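You operate a simulated robot arm through the tools that you are given. There is no shell and no other tool. Be economical: measure what you need, move in short steps, check, and stop when the job is done.

Carry out the task below with a simulated robot arm. There is one attempt and no reset: what you move stays moved.

JOB
Tighten the blue bolt's nut to 5 Nm on the nut runner.
Fine: holder switch on HOLD for the run, back to FREE once it stops; at most two presses of the start button; the bolt stays in the socket; the direction switch and the other bolts end as they began.
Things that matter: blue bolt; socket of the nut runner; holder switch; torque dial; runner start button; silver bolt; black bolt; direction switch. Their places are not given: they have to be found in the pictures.

The check looks at the end state, three seconds after you hand in, the way a careful person would. Anything else that was tipped, shoved, dropped, spilled or broken makes it a failure.

ROBOT AND FRAMES
A 7-joint arm with a two-finger parallel gripper, fixed in place. Base frame: the origin is at the foot of the arm, x ahead of it, y to its left, z up; the work surface is at about z = 86.6. Readings come in cm, degrees, newtons and seconds.
With the tool pointing down near the work surface it reaches from about 30 to 70 cm from the base axis. Its first joint turns from -66.0 to 66.0 degrees. Payload 1.57 kg.
The TCP is the grasp point between the finger pads, 3 cm short of the fingertips. In the tool frame z runs along the fingers and y along their closing line. The gripper opens to 11 cm. The fingers are 2.4 cm wide and 1.2 cm thick; the gripper's body (4.8 by 11.2 cm) begins 7.8 cm behind the TCP.
Orientation is that of the tool frame in the base frame, as a unit quaternion [x, y, z, w]. With the fingers straight down and closing along the base's y, the tool's x points along the base's -x, its y along +y and its z along -z.

CONTROLS
- The arm moves only by the tool apply_moves. Its argument "deltas" is one flat list of numbers, 7 for each row, row after row: the shift along the tool's x, y, z in cm, then the turn, a rotation vector about the tool's x, y, z in degrees, then the gripper command, from -1 (shut) to 1 (fully open), values between in proportion. In form: [tx, ty, tz, wx, wy, wz, grip, tx, ty, tz, wx, wy, wz, grip, ...]. A call has 1 to 20 rows; each row is the pose to reach, as a shift and turn from the pose commanded when the call began, along the tool's axes at that moment. A row lasts 0.2 s, in which the tool goes at most 5 cm and 8.6 degrees; a call with a longer step from one row to the next is refused whole, and so is a gripper value outside its range. Where a pose cannot be reached the arm comes as near as it can. A force on the tool above 40 N (or 10 N above the force at the start of the call, whichever is more), or a blocked arm, ends the call early, and 0.2 s more pass. Each finger travels about 10.8 cm/s and halts on what it meets, pressing with about 25 N; the grip force reading is that of the motor and also rises with nothing between the fingers. The clock runs only during rows and for 0.2 s after the last one: add rows that repeat a pose to give the fingers time. It gives the time, the measured TCP pose, the force on the tool (base axes), the opening and the grip force at its end, in the units of the frame above (readings bear some noise).
- Cameras (640 x 400 px; columns grow to the right, rows downward): "scene" is fixed at [17.09, -40.16, 139.81]; the picture's right is [0.71, -0.71, 0.00], its down [-0.45, -0.45, -0.77] and it looks along [0.55, 0.54, -0.64] (base axes); focal length 359 px, centre (320, 200). "wrist" rides on the gripper at [-3.6, 0, -8] in the tool frame; the picture's right is [0.00, -1.00, 0.00], its down [0.97, 0.00, -0.24] and it looks along [0.24, 0.00, 0.97] (tool axes); focal length 218 px, centre (320, 200).
- capture(camera): a new picture of that camera. No time passes.
- pixel_to_xyz(camera, pixels): there is no depth. For up to 12 entries [column, row, z] of the newest picture of that camera ("zoom" is the newest enlarged one), the place [x, y] in the base frame at which the ray of that pixel passes the height z, good to about 0.2 cm. No time passes.
- inspect(camera, box): a new picture of the part [left, top, right, bottom] of that camera's present view, enlarged. No time passes.
- job_done(): hands the job in; it is judged then, once.

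Keep the steps short. Do not move on a guess: measure, check each grasp and each placing, and mend mistakes. In all there are 80 turns and 38 pictures (those below and enlarged ones count). Leave the gripper open and the arm clear of the work at the hand-in unless told otherwise, and finish with a single line.

The tools are called as name(argument=value, ...) on one line, values as JSON. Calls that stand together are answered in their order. apply_moves: Moves the arm, as the interface text tells. Its arguments: {"type":"object","properties":{"deltas":{"type":"array","items":{"type":"number"}}},"required":["deltas"]} The other tools are called the same way: capture (camera) takes a picture; pixel_to_xyz (camera, pixels) gives the place at which the rays of pixels pass given heights; inspect (camera, box) takes an enlarged picture of a part of a camera's view; job_done () hands the job in.

At the start:

```text
time: 0.0
tool_pos: [41.6, -16.55, 114.48]
tcp_rot: [0.0, 1.0, 0.0, 0.001]
wrist_force: [-0.6, 0.4, 0.0]
finger_gap: 11.01
grip_force: 0.0
```

scene: 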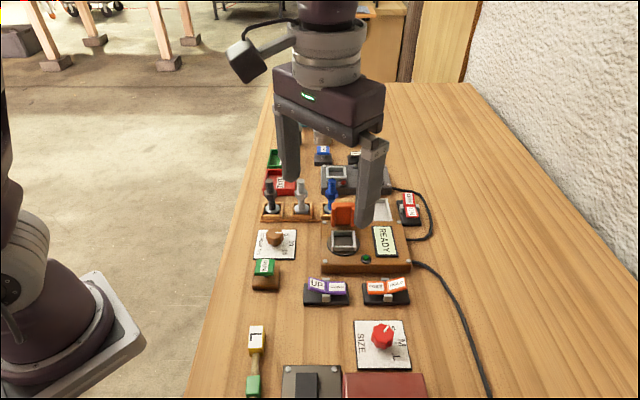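
wrist: 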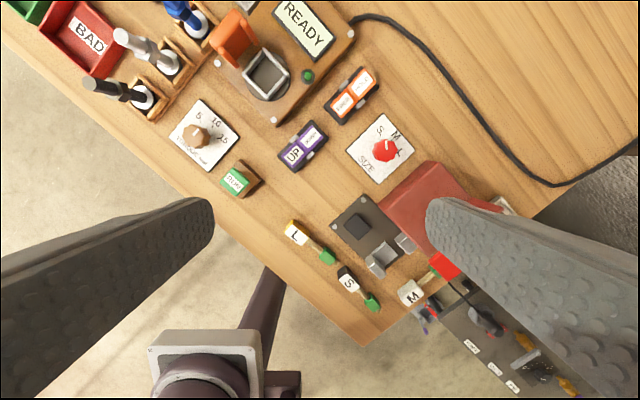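

I see the bolts, a READY machine, switches and dials. I'll zoom in on the work area in both views.

inspect(camera="scene", box=[240, 130, 440, 255])

inspect(camera="scene", box=[230, 220, 450, 357])

inspect(camera="wrist", box=[80, 0, 420, 212])

```text
3.20 times, centred on (340, 192) of scene
```

zoom: 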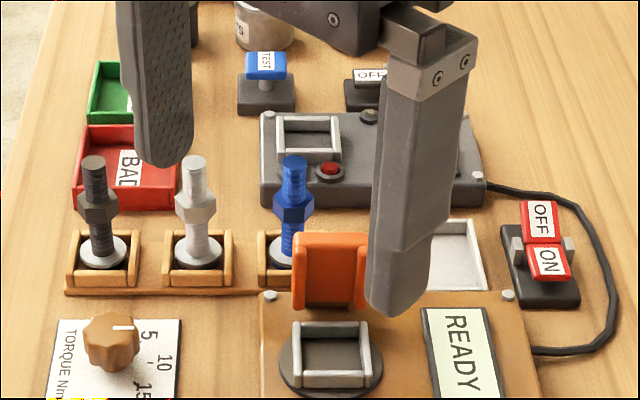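

```text
2.91 times, centred on (340, 288) of scene
```

zoom: 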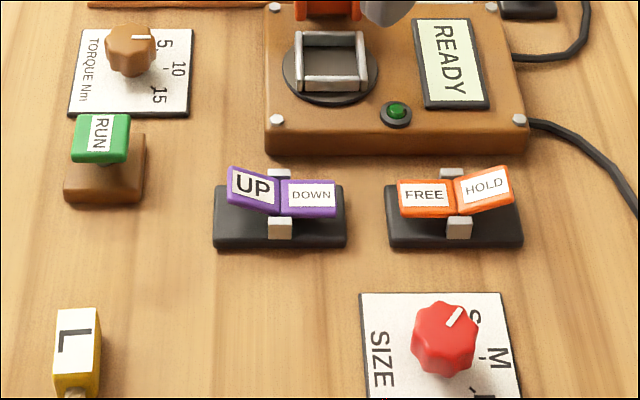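

```text
1.88 times, centred on (250, 106) of wrist
```

zoom: 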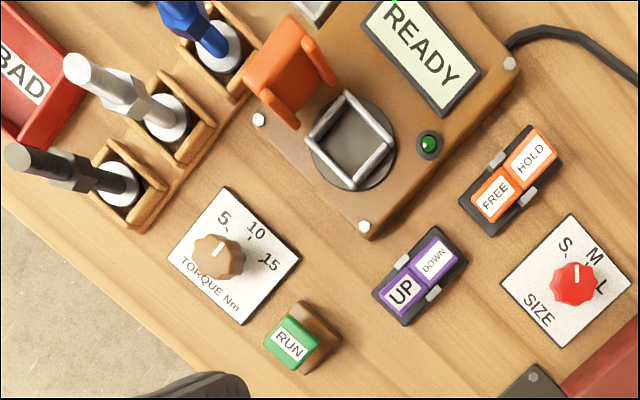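

I'll measure a few spots in both views to fix heights.

pixel_to_xyz(camera="scene", pixels=[[343, 241, 87], [343, 241, 91], [331, 195, 87], [331, 195, 93], [275, 236, 87], [275, 236, 90], [264, 266, 90], [402, 286, 88.5], [372, 287, 88.5], [366, 259, 90], [331, 218, 87], [300, 190, 93]])

pixel_to_xyz(camera="wrist", pixels=[[266, 75, 87], [266, 75, 91], [196, 136, 87], [196, 136, 90], [234, 181, 87], [234, 181, 90], [308, 77, 87], [308, 77, 91], [342, 103, 88.5], [363, 81, 88.5], [198, 23, 87], [180, 0, 93]])

```text
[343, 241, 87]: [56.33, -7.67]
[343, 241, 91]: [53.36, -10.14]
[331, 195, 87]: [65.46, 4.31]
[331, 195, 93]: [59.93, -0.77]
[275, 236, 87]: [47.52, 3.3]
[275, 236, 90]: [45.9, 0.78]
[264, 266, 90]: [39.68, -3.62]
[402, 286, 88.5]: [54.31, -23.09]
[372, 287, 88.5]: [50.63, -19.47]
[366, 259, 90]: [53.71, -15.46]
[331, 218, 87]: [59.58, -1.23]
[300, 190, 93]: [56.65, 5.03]
```

```text
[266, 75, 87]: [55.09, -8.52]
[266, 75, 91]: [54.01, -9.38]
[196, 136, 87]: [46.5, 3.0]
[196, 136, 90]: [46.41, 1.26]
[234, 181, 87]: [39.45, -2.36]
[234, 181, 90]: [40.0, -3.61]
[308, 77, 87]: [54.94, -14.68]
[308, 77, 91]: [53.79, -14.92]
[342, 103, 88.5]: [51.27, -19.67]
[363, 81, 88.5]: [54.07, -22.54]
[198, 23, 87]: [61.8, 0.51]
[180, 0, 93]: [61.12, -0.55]
```

Positions agree between the views. Next, move high above the work (TCP about 55, -2) for a top view.

apply_moves(deltas=[-2.7, 2.9, 0, 0, 0, 0, 1, -5.4, 5.8, 0, 0, 0, 0, 1, -8.1, 8.7, 0, 0, 0, 0, 1, -10.8, 11.6, 0, 0, 0, 0, 1, -13.4, 14.5, 0, 0, 0, 0, 1, -13.4, 14.5, 0, 0, 0, 0, 1])

capture(camera="wrist")

capture(camera="scene")

```text
time: 1.4
tool_pos: [54.91, -1.93, 114.51]
tcp_rot: [0.0, 1.0, 0.0, 0.0]
wrist_force: [-0.3, -0.7, -0.6]
finger_gap: 11.0
grip_force: 0.1
```

```text
32 pictures are left
```

wrist: 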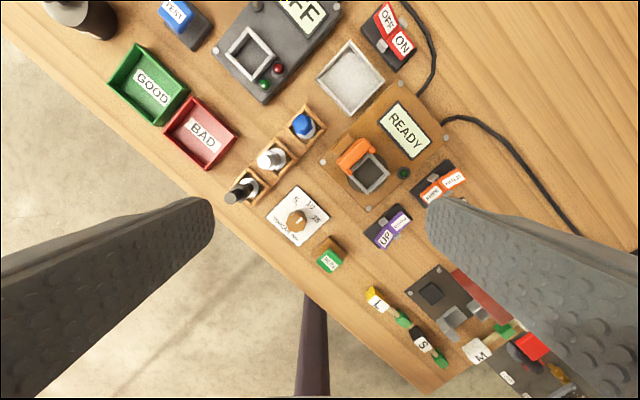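

```text
31 pictures are left
```

scene: 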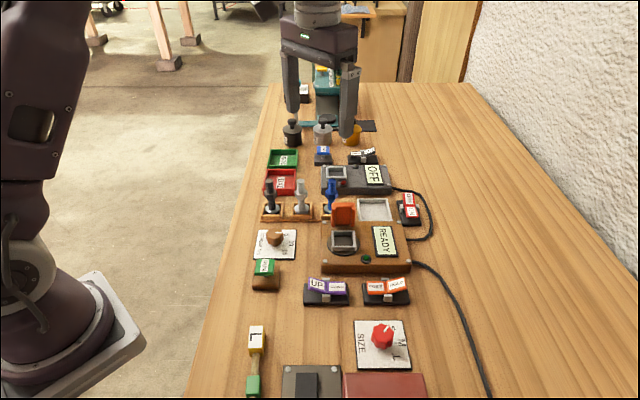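

inspect(camera="wrist", box=[220, 80, 476, 240])

inspect(camera="wrist", box=[264, 180, 336, 246])

inspect(camera="scene", box=[250, 170, 430, 282])

```text
2.50 times, centred on (348, 160) of wrist
```

zoom: 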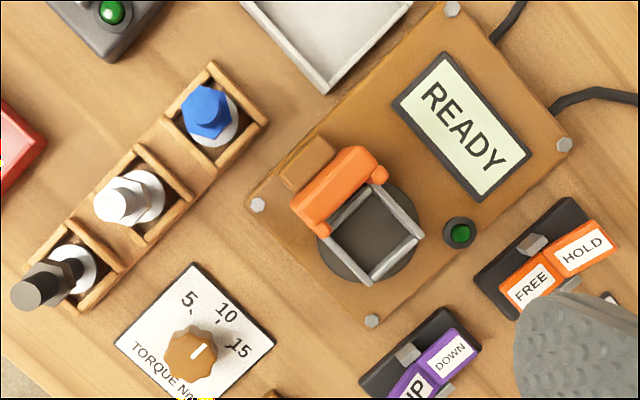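

```text
6.06 times, centred on (300, 213) of wrist
```

zoom: 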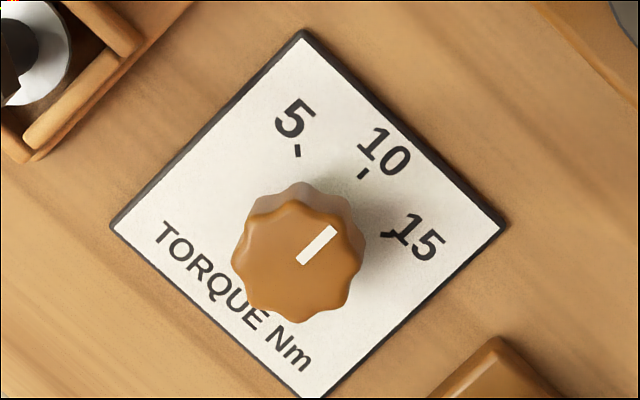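

```text
3.56 times, centred on (340, 226) of scene
```

zoom: 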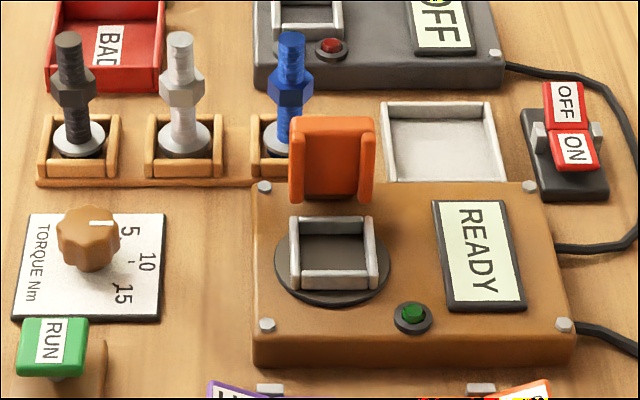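

The dial points at 10 (needs 5, about 50° counter-clockwise from above). I'll zoom on the blue bolt and socket to measure them.

inspect(camera="wrist", box=[270, 95, 334, 135])

pixel_to_xyz(camera="zoom", pixels=[[320, 200, 87], [320, 200, 96]])

inspect(camera="scene", box=[300, 170, 380, 220])

pixel_to_xyz(camera="scene", pixels=[[332, 180.5, 94], [332, 180.5, 95], [332, 180.5, 96], [332, 180.5, 97], [301.2, 180.5, 95], [301.2, 180.5, 96], [301.2, 214, 87], [270, 214, 87]])

pixel_to_xyz(camera="wrist", pixels=[[302.5, 121, 94], [302.5, 121, 95], [302.5, 121, 96], [302.5, 121, 97], [266, 162, 95], [266, 162, 96], [278, 160, 87], [250, 186, 87], [366, 175, 90], [366, 175, 89]])

```text
10.00 times, centred on (302, 115) of wrist
```

zoom: 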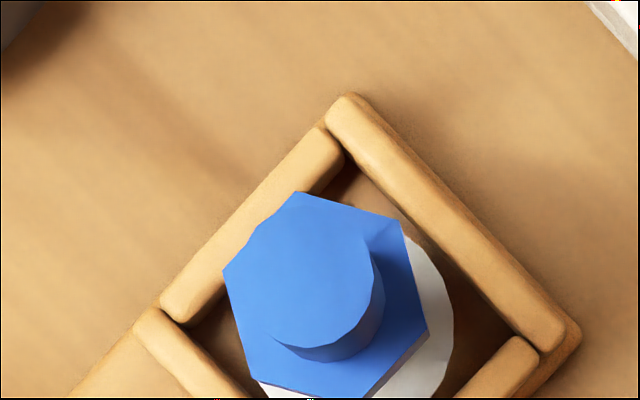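

```text
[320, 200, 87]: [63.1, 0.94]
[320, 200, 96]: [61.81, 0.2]
```

```text
8.00 times, centred on (340, 195) of scene
```

zoom: 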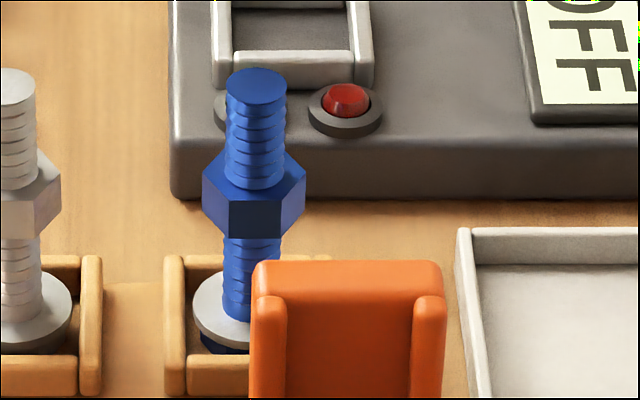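

```text
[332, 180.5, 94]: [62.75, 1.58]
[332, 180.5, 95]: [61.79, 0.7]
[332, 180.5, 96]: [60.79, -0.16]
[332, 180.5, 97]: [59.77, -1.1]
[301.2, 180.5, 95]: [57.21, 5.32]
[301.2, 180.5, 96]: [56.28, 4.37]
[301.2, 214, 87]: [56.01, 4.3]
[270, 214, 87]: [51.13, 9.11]
```

```text
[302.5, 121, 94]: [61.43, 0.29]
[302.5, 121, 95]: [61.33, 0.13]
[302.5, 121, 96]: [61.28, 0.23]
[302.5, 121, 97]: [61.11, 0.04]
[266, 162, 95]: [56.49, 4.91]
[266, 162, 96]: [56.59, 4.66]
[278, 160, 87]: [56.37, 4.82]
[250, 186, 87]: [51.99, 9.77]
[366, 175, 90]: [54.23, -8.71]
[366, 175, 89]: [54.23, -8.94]
```

Bolt axis ≈ (61.2, 0.2), top z ≈ 95.6. Dial first: knob ≈ (46.2, 1.2). Go above it with half-open gripper and look.

apply_moves(deltas=[2.9, 1.05, 3, 0, 0, 0, 0.1, 5.8, 2.1, 6, 0, 0, 0, 0.1, 8.7, 3.13, 9, 0, 0, 0, 0.1, 8.7, 3.13, 11, 0, 0, 0, 0.1, 8.7, 3.13, 11, 0, 0, 0, 0.1])

capture(camera="wrist")

pixel_to_xyz(camera="scene", pixels=[[274, 232, 90], [274, 232, 90.5]])

```text
time: 2.6
tool_pos: [46.19, 0.88, 103.65]
tcp_rot: [0.0, 1.0, 0.001, 0.0]
wrist_force: [-0.2, -0.5, -0.8]
finger_gap: 6.06
grip_force: 0.0
```

```text
25 pictures are left
```

wrist: 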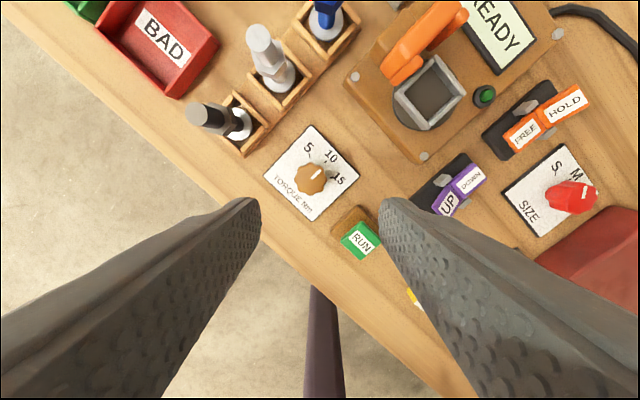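

```text
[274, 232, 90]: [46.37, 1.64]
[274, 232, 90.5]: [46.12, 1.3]
```

pixel_to_xyz(camera="wrist", pixels=[[311, 179, 89], [311, 178, 90], [311, 177, 90.5], [311, 168, 87], [365, 240, 90], [365, 240, 91], [486, 95, 90]])

inspect(camera="wrist", box=[262, 120, 358, 220])

pixel_to_xyz(camera="zoom", pixels=[[320, 200, 89]])

```text
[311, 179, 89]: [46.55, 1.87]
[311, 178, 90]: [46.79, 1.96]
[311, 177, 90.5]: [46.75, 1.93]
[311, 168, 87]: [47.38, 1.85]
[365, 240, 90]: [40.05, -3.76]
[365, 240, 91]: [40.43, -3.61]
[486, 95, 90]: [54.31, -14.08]
```

```text
4.00 times, centred on (310, 170) of wrist
```

zoom: 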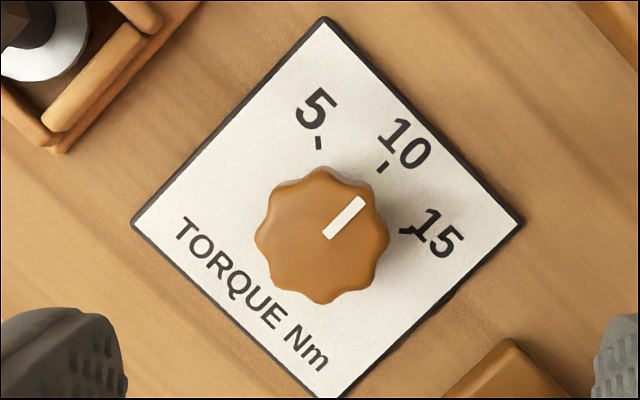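

```text
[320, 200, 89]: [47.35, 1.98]
```

Knob centre ≈ (46.5, 1.8), top ≈ 89.6. Lower so the fingertips are at ≈ 87.7 around it.

apply_moves(deltas=[-0.31, 0.92, 4, 0, 0, 0, 0.1, -0.31, 0.92, 8, 0, 0, 0, 0.1, -0.31, 0.92, 11, 0, 0, 0, 0.1, -0.31, 0.92, 12.2, 0, 0, 0, 0.1, -0.31, 0.92, 12.95, 0, 0, 0, 0.1, -0.31, 0.92, 12.95, 0, 0, 0, 0.1])

inspect(camera="scene", box=[230, 190, 326, 250])

```text
time: 4.0
tool_pos: [46.38, 1.99, 90.5]
tcp_rot: [0.0, 1.0, 0.0, -0.001]
wrist_force: [-0.4, -0.2, -0.2]
finger_gap: 6.06
grip_force: 0.0
```

```text
6.67 times, centred on (278, 220) of scene
```

zoom: 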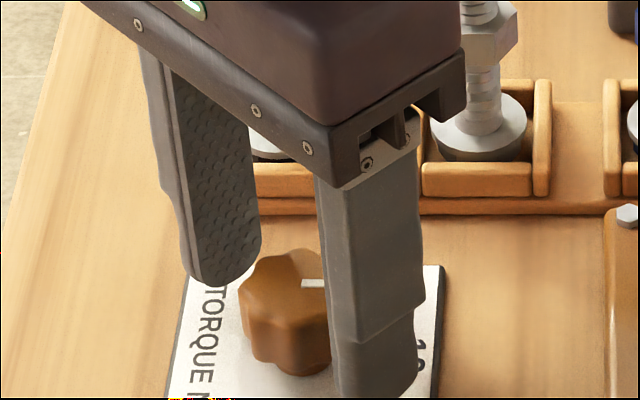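

The fingers straddle the knob. Close.

apply_moves(deltas=[0, 0, 0, 0, 0, 0, -0.3, 0, 0, 0, 0, 0, 0, -0.6, 0, 0, 0, 0, 0, 0, -0.6])

```text
time: 4.8
tool_pos: [46.37, 2.03, 90.56]
tcp_rot: [0.001, 1.0, 0.0, 0.0]
wrist_force: [0.7, -7.3, -3.4]
finger_gap: 3.23
grip_force: 40.4
```

Gripped at 3.23 cm. Now turn 50° counter-clockwise from above.

apply_moves(deltas=[0, -0.1, 0, 0, 0, -6, -0.6, 0, -0.15, 0, 0, 0, -12, -0.6, 0, -0.15, 0, 0, 0, -18, -0.6, 0, -0.15, 0, 0, 0, -24, -0.6, 0, -0.15, 0, 0, 0, -30, -0.6, 0, -0.15, 0, 0, 0, -36, -0.6, 0, -0.15, 0, 0, 0, -42, -0.6, 0, -0.15, 0, 0, 0, -47, -0.6, 0, -0.15, 0, 0, 0, -50, -0.6, 0, -0.15, 0, 0, 0, -50, -0.6])

inspect(camera="scene", box=[230, 200, 326, 260])

```text
time: 7.0
tool_pos: [46.47, 1.87, 90.44]
tcp_rot: [-0.423, 0.906, 0.001, 0.0]
wrist_force: [-9.7, 0.4, 10.7]
finger_gap: 3.24
grip_force: 40.5
```

```text
6.67 times, centred on (278, 230) of scene
```

zoom: 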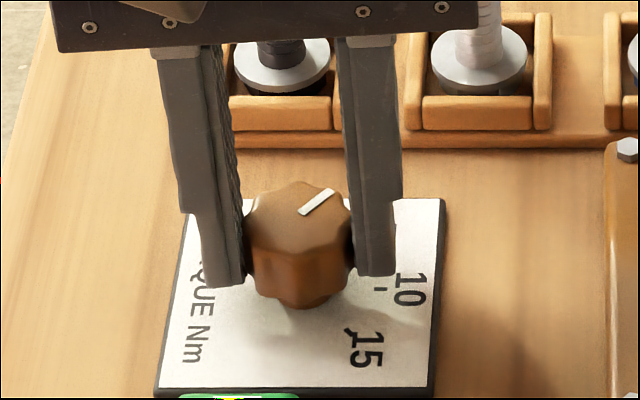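

The pointer moved with the grip. Open, rise, and check the dial.

apply_moves(deltas=[0, 0, 0, 0, 0, 0, 0, 0, 0, 0, 0, 0, 0, 0, 0, 0, -3, 0, 0, 0, 0, 0, 0, -7, 0, 0, 0, 0, 0, 0, -11, 0, 0, 0, 0, 0, 0, -13.5, 0, 0, 0, 0, 0, 0, -13.5, 0, 0, 0, 0])

inspect(camera="wrist", box=[240, 120, 400, 220])

```text
time: 8.6
tool_pos: [46.56, 1.79, 104.19]
tcp_rot: [-0.423, 0.906, 0.0, 0.0]
wrist_force: [-0.9, 0.3, -0.1]
finger_gap: 5.48
grip_force: 0.1
```

```text
4.00 times, centred on (320, 170) of wrist
```

zoom: 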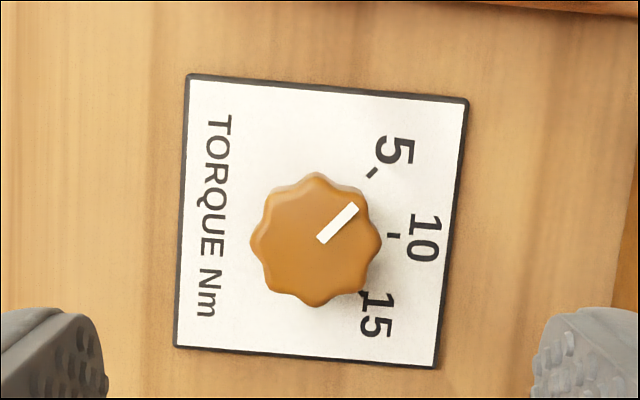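

The dial reads 5. Next go above the blue bolt (61.2, 0.2), aligning to 45°.

apply_moves(deltas=[-2.05, -3.06, -1, 0, 0, 1, 0, -4.1, -6.12, -1, 0, 0, 2, 0, -6.15, -9.18, -1, 0, 0, 3, 0, -8.2, -12.24, -1, 0, 0, 5, 0, -8.2, -12.24, -1, 0, 0, 5, 0])

capture(camera="wrist")

```text
time: 9.8
tool_pos: [61.45, 0.34, 105.16]
tcp_rot: [-0.382, 0.924, 0.0, 0.0]
wrist_force: [0.3, -0.6, -0.3]
finger_gap: 5.49
grip_force: 0.1
```

```text
20 pictures are left
```

wrist: 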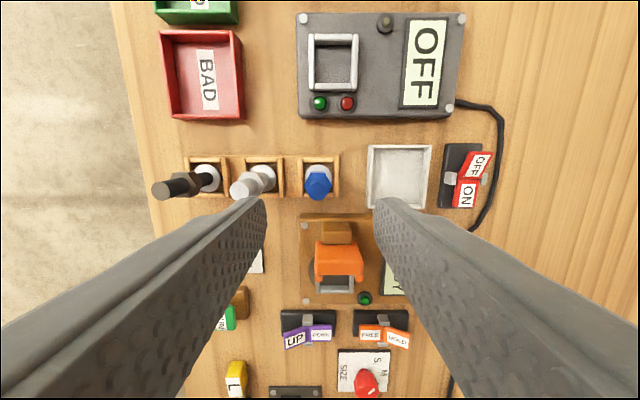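

inspect(camera="wrist", box=[280, 150, 376, 210])

pixel_to_xyz(camera="wrist", pixels=[[318, 186, 95.5], [318, 184, 95.5], [318, 175, 87], [243, 187, 95.5], [320, 300, 90], [320, 264, 96], [338, 282, 90], [338, 282, 91], [338, 246, 96]])

```text
6.67 times, centred on (328, 180) of wrist
```

zoom: 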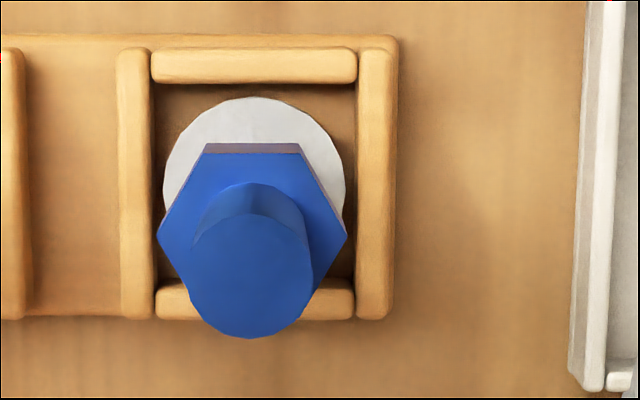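

```text
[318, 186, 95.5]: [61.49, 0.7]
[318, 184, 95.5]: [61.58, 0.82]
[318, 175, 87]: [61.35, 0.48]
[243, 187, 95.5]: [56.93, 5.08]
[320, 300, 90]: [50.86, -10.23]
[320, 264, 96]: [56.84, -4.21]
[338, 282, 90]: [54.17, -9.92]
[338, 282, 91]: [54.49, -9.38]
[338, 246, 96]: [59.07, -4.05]
```

inspect(camera="wrist", box=[290, 205, 402, 310])

pixel_to_xyz(camera="scene", pixels=[[324.4, 222.5, 88], [324.4, 222.5, 90], [408, 261, 88], [408, 261, 90], [343.5, 226.2, 90], [343.5, 231, 90], [343.5, 231, 91], [343.5, 205.5, 95], [343.5, 205.5, 96], [343.5, 205.5, 97]])

pixel_to_xyz(camera="wrist", pixels=[[305, 225, 88], [305, 225, 90]])

```text
3.81 times, centred on (346, 258) of wrist
```

zoom: 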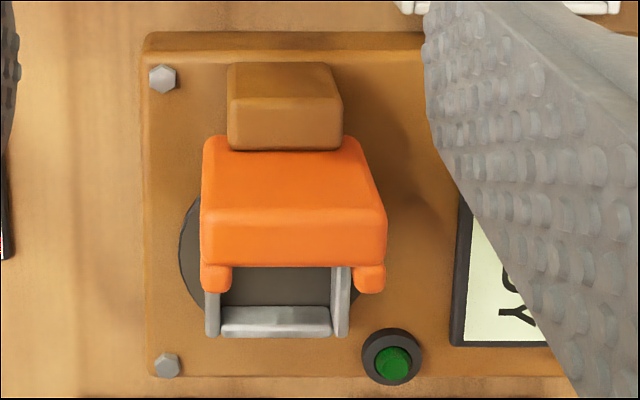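

```text
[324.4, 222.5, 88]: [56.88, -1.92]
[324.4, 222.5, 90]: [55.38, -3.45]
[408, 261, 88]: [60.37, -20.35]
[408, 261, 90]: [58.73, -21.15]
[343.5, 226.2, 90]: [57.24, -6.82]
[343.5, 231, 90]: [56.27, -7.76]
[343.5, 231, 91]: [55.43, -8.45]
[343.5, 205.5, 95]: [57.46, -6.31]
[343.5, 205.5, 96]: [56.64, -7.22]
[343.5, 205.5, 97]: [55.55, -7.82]
```

```text
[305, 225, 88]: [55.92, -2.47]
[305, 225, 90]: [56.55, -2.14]
```

Bolt axis ≈ (61.2, 0.4). Fingers will take the shaft above the nut, tips at ≈ 93.2, offset 0.3 cm away from the orange flap side. Lower.

apply_moves(deltas=[0.42, 0.22, 3, 0, 0, 0, 0, 0.42, 0.22, 6, 0, 0, 0, 0, 0.42, 0.22, 8, 0, 0, 0, 0, 0.42, 0.22, 8.96, 0, 0, 0, 0, 0.42, 0.22, 8.96, 0, 0, 0, 0])

inspect(camera="scene", box=[284, 150, 380, 210])

```text
time: 11.0
tool_pos: [60.9, 0.13, 96.01]
tcp_rot: [-0.384, 0.923, 0.001, 0.0]
wrist_force: [0.2, -0.3, 0.6]
finger_gap: 5.49
grip_force: 0.0
```

```text
6.67 times, centred on (332, 180) of scene
```

zoom: 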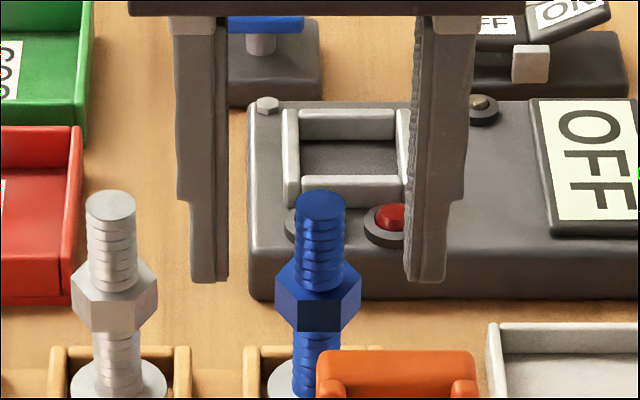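

Centred (fingers 228–405, bolt 318), but the tips are level with the nut's top. Raise 0.6 cm, then close.

apply_moves(deltas=[0, 0, -0.6, 0, 0, 0, 0, 0, 0, -0.6, 0, 0, 0, -0.3, 0, 0, -0.6, 0, 0, 0, -0.6, 0, 0, -0.6, 0, 0, 0, -0.9, 0, 0, -0.6, 0, 0, 0, -0.9])

inspect(camera="scene", box=[284, 150, 380, 210])

```text
time: 12.2
tool_pos: [60.86, 0.11, 96.67]
tcp_rot: [-0.383, 0.924, -0.001, 0.0]
wrist_force: [1.1, -0.9, 1.6]
finger_gap: 1.48
grip_force: 25.2
```

```text
6.67 times, centred on (332, 180) of scene
```

zoom: 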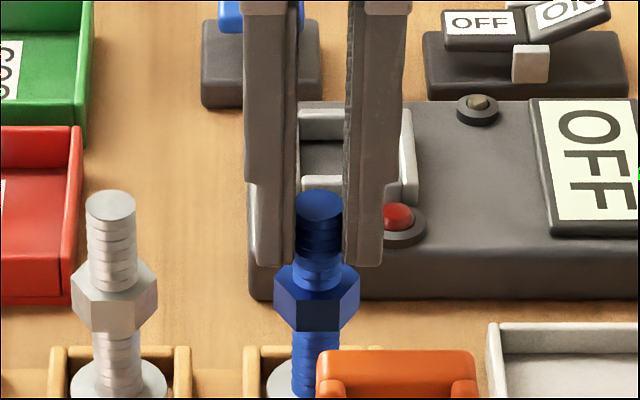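

Gripped (1.48 cm, 25 N). Lift 10 cm straight.

apply_moves(deltas=[0, 0, -1, 0, 0, 0, -0.9, 0, 0, -3, 0, 0, 0, -0.9, 0, 0, -6, 0, 0, 0, -0.9, 0, 0, -9, 0, 0, 0, -0.9, 0, 0, -11, 0, 0, 0, -0.9, 0, 0, -11, 0, 0, 0, -0.9])

capture(camera="wrist")

```text
time: 13.6
tool_pos: [60.71, 0.19, 107.61]
tcp_rot: [-0.384, 0.924, 0.001, 0.001]
wrist_force: [0.0, 0.8, -2.3]
finger_gap: 1.48
grip_force: 25.4
```

```text
15 pictures are left
```

wrist: 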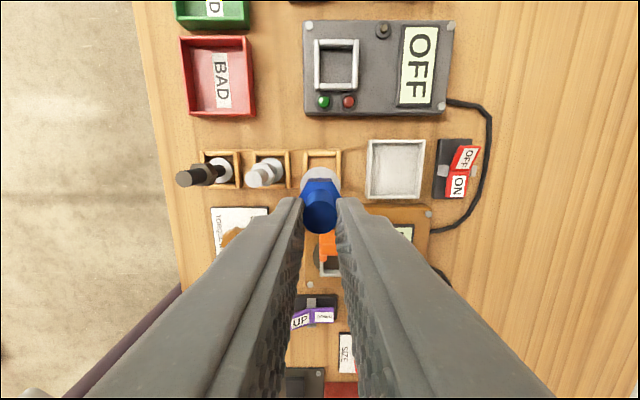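

Bolt held upright. Raise 2 cm and go so that the camera sits over the socket, to measure the socket exactly.

apply_moves(deltas=[0, 0, -2, 0, 0, 0, -0.9, 3.6, -0.55, -2, 0, 0, 0, -0.9, 7.3, -1.1, -2, 0, 0, 0, -0.9, 11, -1.65, -2, 0, 0, 0, -0.9, 14.6, -2.2, -2, 0, 0, 0, -0.9, 14.6, -2.2, -2, 0, 0, 0, -0.9])

inspect(camera="wrist", box=[240, 90, 400, 190])

pixel_to_xyz(camera="zoom", pixels=[[320, 200, 90], [320, 300, 90], [420, 200, 90]])

```text
time: 15.0
tool_pos: [51.83, -11.53, 109.89]
tcp_rot: [-0.384, 0.923, 0.0, 0.0]
wrist_force: [0.5, 0.2, -2.0]
finger_gap: 1.48
grip_force: 25.2
```

```text
4.00 times, centred on (320, 140) of wrist
```

zoom: 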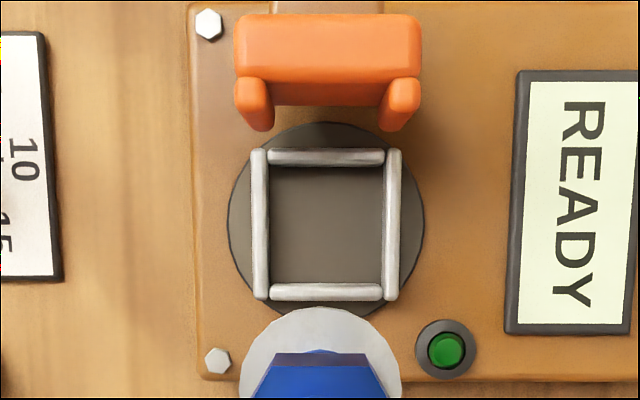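

```text
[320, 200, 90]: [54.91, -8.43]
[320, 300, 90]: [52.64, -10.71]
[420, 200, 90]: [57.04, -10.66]
```

Socket centre ≈ (54.49, -9.11), inside ≈ 3.7 cm; the bolt sits 0.45 cm to tool -x. Target TCP (54.17, -9.43); hover just above the socket.

apply_moves(deltas=[-1.6, -0.09, 2, 0, 0, 0, -0.9, -3.14, -0.17, 4, 0, 0, 0, -0.9, -3.14, -0.17, 7, 0, 0, 0, -0.9, -3.14, -0.17, 8.4, 0, 0, 0, -0.9, -3.14, -0.17, 8.4, 0, 0, 0, -0.9])

inspect(camera="scene", box=[296, 200, 392, 260])

```text
time: 16.2
tool_pos: [54.56, -9.54, 101.13]
tcp_rot: [-0.382, 0.924, -0.001, 0.0]
wrist_force: [0.1, 0.3, -2.2]
finger_gap: 1.47
grip_force: 25.0
```

```text
6.67 times, centred on (344, 230) of scene
```

zoom: 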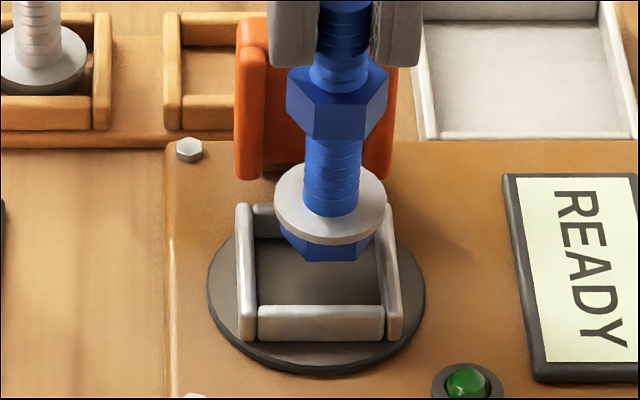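

The bolt is ~10 px (0.33 cm) right of the socket's centre, matching the pose reading. Correct, then lower gently.

apply_moves(deltas=[0.2, 0.35, 0, 0, 0, 0, -0.9, 0.2, 0.35, 0, 0, 0, 0, -0.9, 0.2, 0.35, 0.7, 0, 0, 0, -0.9, 0.2, 0.35, 1.2, 0, 0, 0, -0.9, 0.2, 0.35, 1.2, 0, 0, 0, -0.9])

inspect(camera="scene", box=[296, 200, 392, 260])

```text
time: 17.4
tool_pos: [53.85, -9.51, 100.07]
tcp_rot: [-0.383, 0.924, 0.0, 0.0]
wrist_force: [-0.3, 0.1, -1.8]
finger_gap: 1.45
grip_force: 24.9
```

```text
6.67 times, centred on (344, 230) of scene
```

zoom: 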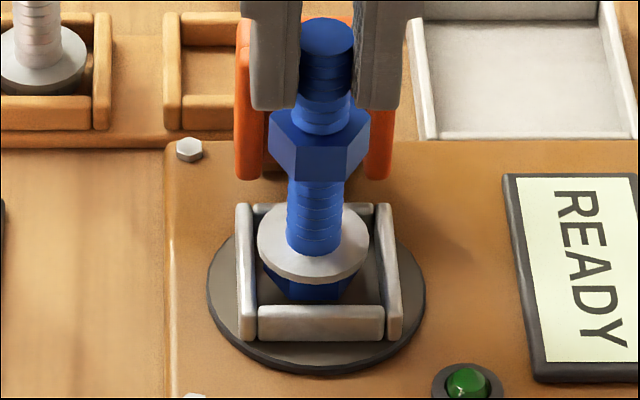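

Slightly left now (washer 313 vs socket 319) and 0.3 near; correct by (-0.28, -0.17) and go down gently.

apply_moves(deltas=[-0.28, -0.17, 0, 0, 0, 0, -0.9, -0.28, -0.17, 0, 0, 0, 0, -0.9, -0.28, -0.17, 0.3, 0, 0, 0, -0.9, -0.28, -0.17, 0.6, 0, 0, 0, -0.9, -0.28, -0.17, 0.6, 0, 0, 0, -0.9])

inspect(camera="scene", box=[296, 200, 392, 260])

```text
time: 18.6
tool_pos: [54.2, -9.46, 99.5]
tcp_rot: [-0.383, 0.924, 0.0, 0.001]
wrist_force: [-1.4, 0.3, -1.0]
finger_gap: 1.49
grip_force: 24.6
```

```text
6.67 times, centred on (344, 230) of scene
```

zoom: 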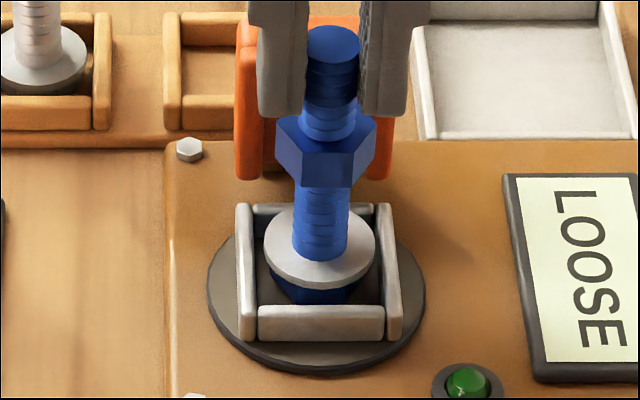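

Centred, and the display reads LOOSE (bolt sensed). Lower until contact.

apply_moves(deltas=[0, 0, 0.2, 0, 0, 0, -0.9, 0, 0, 0.4, 0, 0, 0, -0.9, 0, 0, 0.6, 0, 0, 0, -0.9, 0, 0, 0.6, 0, 0, 0, -0.9])

```text
time: 19.6
tool_pos: [54.28, -9.4, 98.91]
tcp_rot: [-0.383, 0.924, 0.0, 0.001]
wrist_force: [-2.7, -0.1, 21.0]
finger_gap: 1.52
grip_force: 25.4
```

Contact at 98.91 (21 N): seated. Ease and open, then rise.

apply_moves(deltas=[0, 0, -0.1, 0, 0, 0, -0.9, 0, 0, -0.1, 0, 0, 0, -0.5, 0, 0, -0.1, 0, 0, 0, -0.2, 0, 0, -0.1, 0, 0, 0, -0.2, 0, 0, -3, 0, 0, 0, -0.2, 0, 0, -7, 0, 0, 0, -0.2, 0, 0, -8, 0, 0, 0, -0.2, 0, 0, -8, 0, 0, 0, -0.2])

inspect(camera="scene", box=[250, 180, 442, 300])

```text
time: 21.4
tool_pos: [54.06, -9.44, 106.93]
tcp_rot: [-0.383, 0.924, 0.0, 0.0]
wrist_force: [-0.6, 0.5, 0.2]
finger_gap: 4.4
grip_force: 0.1
```

```text
3.33 times, centred on (346, 240) of scene
```

zoom: 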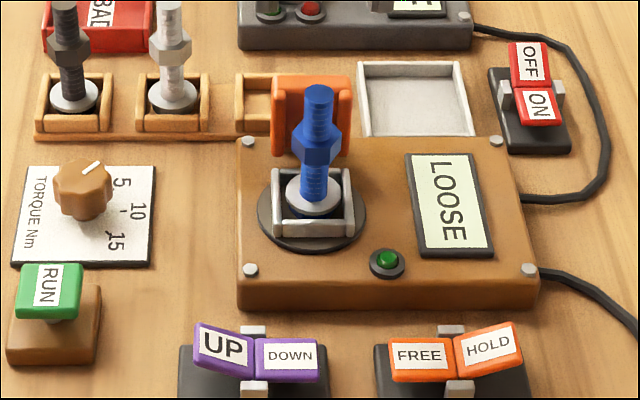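

Bolt stands upright in the socket. Next the holder switch (HOLD at scene ≈ (396, 284)); move so that the camera looks over it, gripper shut.

apply_moves(deltas=[3.2, -2.1, 0, 0, 0, 0, -0.2, 6.4, -4.2, 0, 0, 0, 0, -0.6, 9.6, -6.3, 0, 0, 0, 0, -1, 12.8, -8.5, 0, 0, 0, 0, -1, 12.8, -8.5, 0, 0, 0, 0, -1])

capture(camera="wrist")

```text
time: 22.6
tool_pos: [51.14, -24.4, 106.86]
tcp_rot: [-0.384, 0.923, 0.0, 0.0]
wrist_force: [-0.2, 0.3, -0.1]
finger_gap: 0.03
grip_force: 21.2
```

```text
9 pictures are left
```

wrist: 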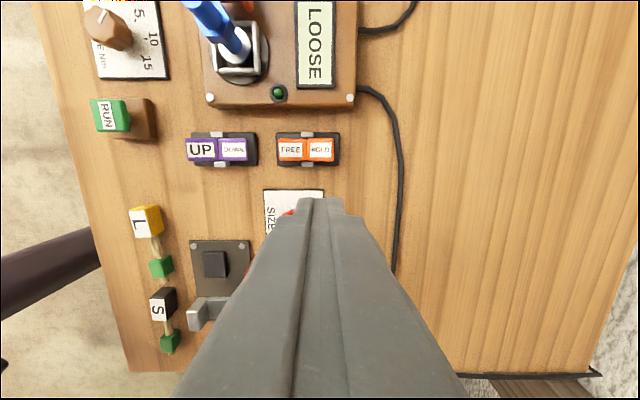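

pixel_to_xyz(camera="wrist", pixels=[[321, 150, 89], [321, 150, 90], [329, 150, 90], [291, 150, 88.5], [283, 150, 88.5], [108, 115, 90], [108, 115, 91], [232, 150, 88.5], [306, 150, 89]])

pixel_to_xyz(camera="scene", pixels=[[396.5, 283.5, 89], [396.5, 283.5, 90], [376, 286.5, 88], [376, 286.5, 89], [263.5, 267, 90], [263.5, 267, 91]])

```text
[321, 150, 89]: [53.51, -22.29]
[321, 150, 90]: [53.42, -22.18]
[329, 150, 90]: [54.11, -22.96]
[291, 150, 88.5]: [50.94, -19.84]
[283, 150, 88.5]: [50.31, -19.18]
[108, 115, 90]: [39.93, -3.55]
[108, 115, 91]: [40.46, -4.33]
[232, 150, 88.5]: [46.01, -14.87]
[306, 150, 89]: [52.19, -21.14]
```

```text
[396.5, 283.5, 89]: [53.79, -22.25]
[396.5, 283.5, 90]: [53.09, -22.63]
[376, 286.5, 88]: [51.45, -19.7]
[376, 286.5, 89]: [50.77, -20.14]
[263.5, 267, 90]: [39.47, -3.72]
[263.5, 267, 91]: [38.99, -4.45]
```

HOLD pad ≈ (53.5, -22.3), pivot ≈ (52.2, -21.1). Press at (53.8, -22.7): come down in small steps.

apply_moves(deltas=[-3.08, -0.68, 3, 0, 0, 0, -1, -3.08, -0.68, 7, 0, 0, 0, -1, -3.08, -0.68, 11, 0, 0, 0, -1, -3.08, -0.68, 13, 0, 0, 0, -1, -3.08, -0.68, 13.8, 0, 0, 0, -1, -3.08, -0.68, 14.4, 0, 0, 0, -1, -3.08, -0.68, 15, 0, 0, 0, -1, -3.08, -0.68, 15.4, 0, 0, 0, -1, -3.08, -0.68, 15.4, 0, 0, 0, -1])

```text
time: 24.6
tool_pos: [53.8, -22.71, 91.42]
tcp_rot: [-0.383, 0.924, 0.0, 0.0]
wrist_force: [0.3, -0.5, 0.1]
finger_gap: 0.01
grip_force: 20.9
```

No force at 91.42; look at the switch.

inspect(camera="scene", box=[300, 200, 444, 310])

```text
3.64 times, centred on (372, 255) of scene
```

zoom: 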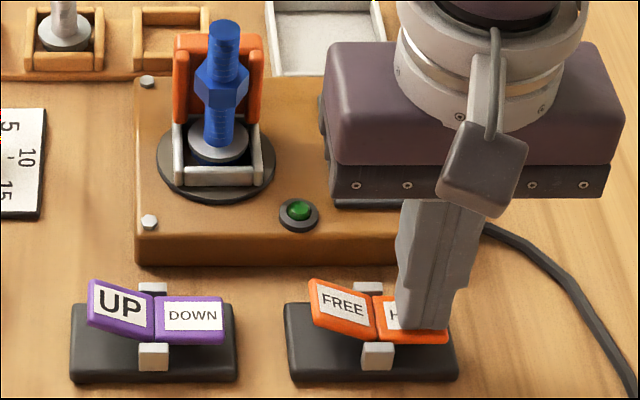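

Switch is on HOLD (FREE side is raised). Now rise and go above RUN (39.8, -3.65).

apply_moves(deltas=[0, 0, -4, 0, 0, 0, -1, 0, 0, -8, 0, 0, 0, -1, 0, 0, -12, 0, 0, 0, -1, -0.7, 4.65, -12, 0, 0, 0, -1, -1.4, 9.3, -12, 0, 0, 0, -1, -2.1, 13.95, -12, 0, 0, 0, -1, -2.8, 18.6, -12, 0, 0, 0, -1, -3.61, 23.26, -12, 0, 0, 0, -1, -3.61, 23.26, -8, 0, 0, 0, -1, -3.61, 23.26, -4.5, 0, 0, 0, -1, -3.61, 23.26, -4.5, 0, 0, 0, -1])

capture(camera="scene")

```text
time: 27.0
tool_pos: [39.96, -3.61, 95.97]
tcp_rot: [-0.383, 0.924, 0.0, -0.001]
wrist_force: [0.2, 0.4, -0.3]
finger_gap: 0.0
grip_force: 21.3
```

```text
7 pictures are left
```

scene: 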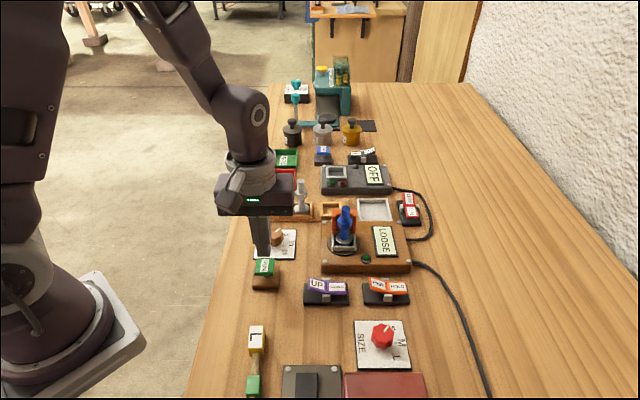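

Aligned over RUN (display LOOSE, switch HOLD). Press down gently.

apply_moves(deltas=[0, 0, 1.5, 0, 0, 0, -1, 0, 0, 2.3, 0, 0, 0, -1, 0, 0, 2.8, 0, 0, 0, -1, 0, 0, 3.2, 0, 0, 0, -1, 0, 0, 3.5, 0, 0, 0, -1])

inspect(camera="scene", box=[230, 180, 422, 300])

```text
time: 28.2
tool_pos: [39.79, -3.71, 92.43]
tcp_rot: [-0.383, 0.924, -0.001, 0.0]
wrist_force: [0.6, 0.1, 1.9]
finger_gap: 0.02
grip_force: 21.6
```

```text
3.33 times, centred on (326, 240) of scene
```

zoom: 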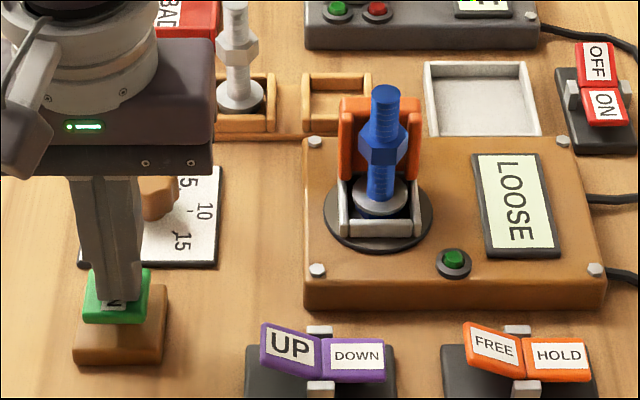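

Just touching (1.9 N). Press a little further, to force.

apply_moves(deltas=[0, 0, 0.3, 0, 0, 0, -1, 0, 0, 0.6, 0, 0, 0, -1, 0, 0, 0.9, 0, 0, 0, -1, 0, 0, 0.9, 0, 0, 0, -1])

```text
time: 29.2
tool_pos: [39.9, -3.65, 91.65]
tcp_rot: [-0.384, 0.923, 0.0, 0.0]
wrist_force: [-2.9, 2.0, 11.8]
finger_gap: 0.0
grip_force: 21.2
```

inspect(camera="scene", box=[230, 180, 422, 300])

```text
3.33 times, centred on (326, 240) of scene
```

zoom: 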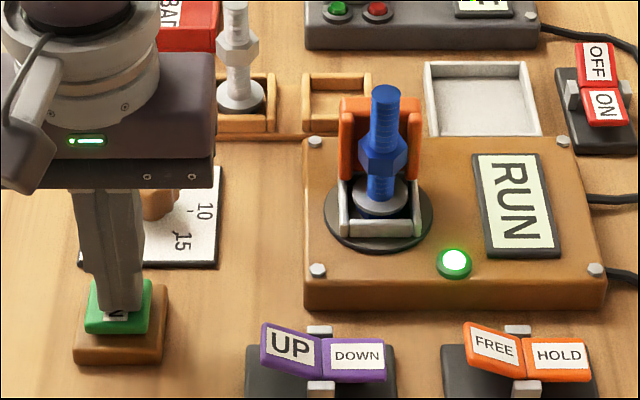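

It runs (display RUN, lamp lit). Rise, move to above FREE (50.6, -19.5), and wait.

apply_moves(deltas=[0, 0, -4, 0, 0, 0, -1, 0, 0, -8, 0, 0, 0, -1, 0, 0, -11.7, 0, 0, 0, -1, 0.73, -3.75, -11.7, 0, 0, 0, -1, 1.46, -7.5, -11.7, 0, 0, 0, -1, 2.18, -11.26, -11.7, 0, 0, 0, -1, 2.91, -15, -11.7, 0, 0, 0, -1, 3.64, -18.77, -11.7, 0, 0, 0, -1, 3.64, -18.77, -8, 0, 0, 0, -1, 3.64, -18.77, -4.3, 0, 0, 0, -1, 3.64, -18.77, -4.3, 0, 0, 0, -1, 3.64, -18.77, -4.3, 0, 0, 0, -1, 3.64, -18.77, -4.3, 0, 0, 0, -1, 3.64, -18.77, -4.3, 0, 0, 0, -1, 3.64, -18.77, -4.3, 0, 0, 0, -1, 3.64, -18.77, -4.3, 0, 0, 0, -1, 3.64, -18.77, -4.3, 0, 0, 0, -1, 3.64, -18.77, -4.3, 0, 0, 0, -1, 3.64, -18.77, -4.3, 0, 0, 0, -1, 3.64, -18.77, -4.3, 0, 0, 0, -1])

inspect(camera="scene", box=[250, 180, 442, 300])

```text
time: 33.4
tool_pos: [50.62, -19.28, 96.07]
tcp_rot: [-0.383, 0.924, 0.001, 0.001]
wrist_force: [-0.2, -0.1, 0.7]
finger_gap: 0.0
grip_force: 21.0
```

```text
3.33 times, centred on (346, 240) of scene
```

zoom: 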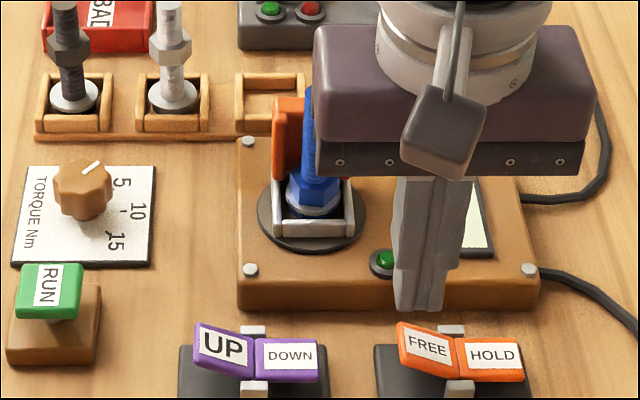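

The nut is down on the washer and the lamp is off. Check the display with the wrist camera before freeing.

inspect(camera="wrist", box=[160, 0, 480, 200])

```text
2.00 times, centred on (320, 100) of wrist
```

zoom: 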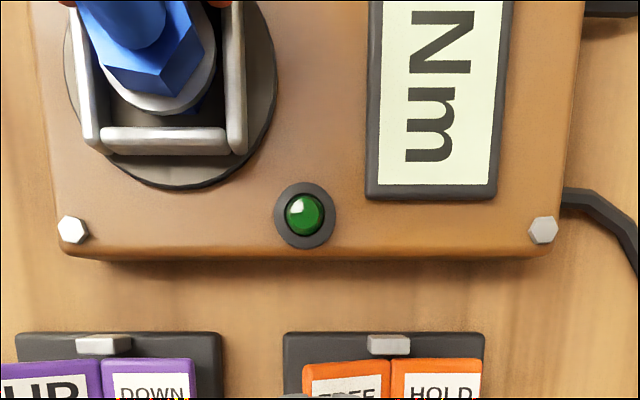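

It stopped, showing "… Nm". Now press FREE.

apply_moves(deltas=[0.1, -0.12, 1.8, 0, 0, 0, -1, 0.1, -0.12, 2.8, 0, 0, 0, -1, 0.1, -0.12, 3.5, 0, 0, 0, -1, 0.1, -0.12, 4.1, 0, 0, 0, -1, 0.1, -0.12, 4.65, 0, 0, 0, -1, 0.1, -0.12, 4.65, 0, 0, 0, -1])

```text
time: 35.0
tool_pos: [50.74, -19.89, 91.45]
tcp_rot: [-0.383, 0.924, -0.001, 0.0]
wrist_force: [-5.9, 3.4, 9.1]
finger_gap: 0.0
grip_force: 20.8
stopped in row 6: the force on the tool passed its limit (the readings are from after the stop); the commanded pose is now the measured one
```

Force limit reached near the bottom. Rise, retreat clear, open, and check.

apply_moves(deltas=[0, 0, -4, 0, 0, 0, -1, 0, 0, -8, 0, 0, 0, -1, 0, 0, -12, 0, 0, 0, -1, 0, 0, -16, 0, 0, 0, -1, 4, 0, -18, 0, 0, 0, -1, 8, 0, -18, 0, 0, 0, -0.4, 10, 0, -18, 0, 0, 0, 0.2, 10, 0, -18, 0, 0, 0, 0.6, 10, 0, -18, 0, 0, 0, 1, 10, 0, -18, 0, 0, 0, 1])

inspect(camera="scene", box=[250, 180, 442, 300])

```text
time: 37.2
tool_pos: [43.58, -26.89, 109.48]
tcp_rot: [-0.384, 0.923, -0.001, 0.0]
wrist_force: [0.5, 0.5, -0.2]
finger_gap: 10.98
grip_force: 0.2
```

```text
3.33 times, centred on (346, 240) of scene
```

zoom: 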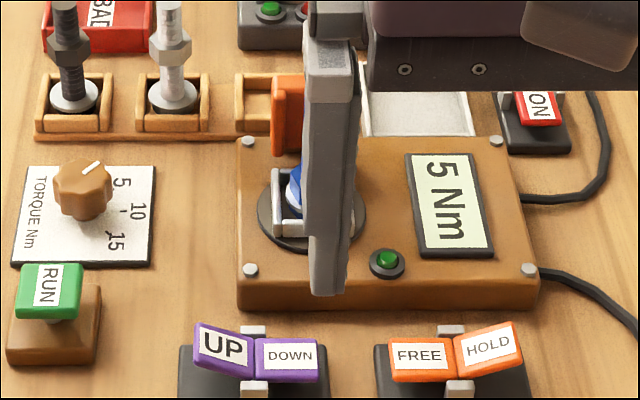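

Display reads 5 Nm, switch back on FREE, direction unchanged. Move aside once to confirm the bolt is in the socket.

apply_moves(deltas=[2, -3, -1, 0, 0, 0, 1, 4, -6, -2, 0, 0, 0, 1, 4, -9, -2, 0, 0, 0, 1, 4, -9, -2, 0, 0, 0, 1])

capture(camera="scene")

```text
time: 38.2
tool_pos: [47.15, -36.01, 111.59]
tcp_rot: [-0.384, 0.923, -0.001, 0.001]
wrist_force: [0.0, -0.2, 0.6]
finger_gap: 10.98
grip_force: 0.1
```

```text
1 pictures are left
```

scene: 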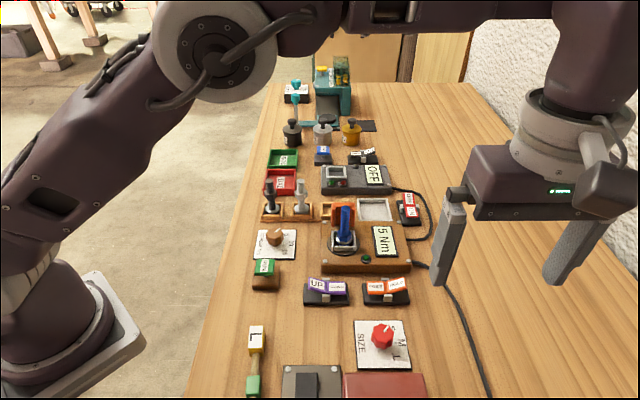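

The bolt stands in the socket, and the display reads 5 Nm. The other bolts and switches are as they began, and the arm is clear with the gripper open. Handing in.

job_done()

```text
The job is handed in.
```

The blue bolt's nut was run once and the display reads 5 Nm; the bolt is in the socket, the holder is back on FREE, and the direction switch and other bolts look unchanged.
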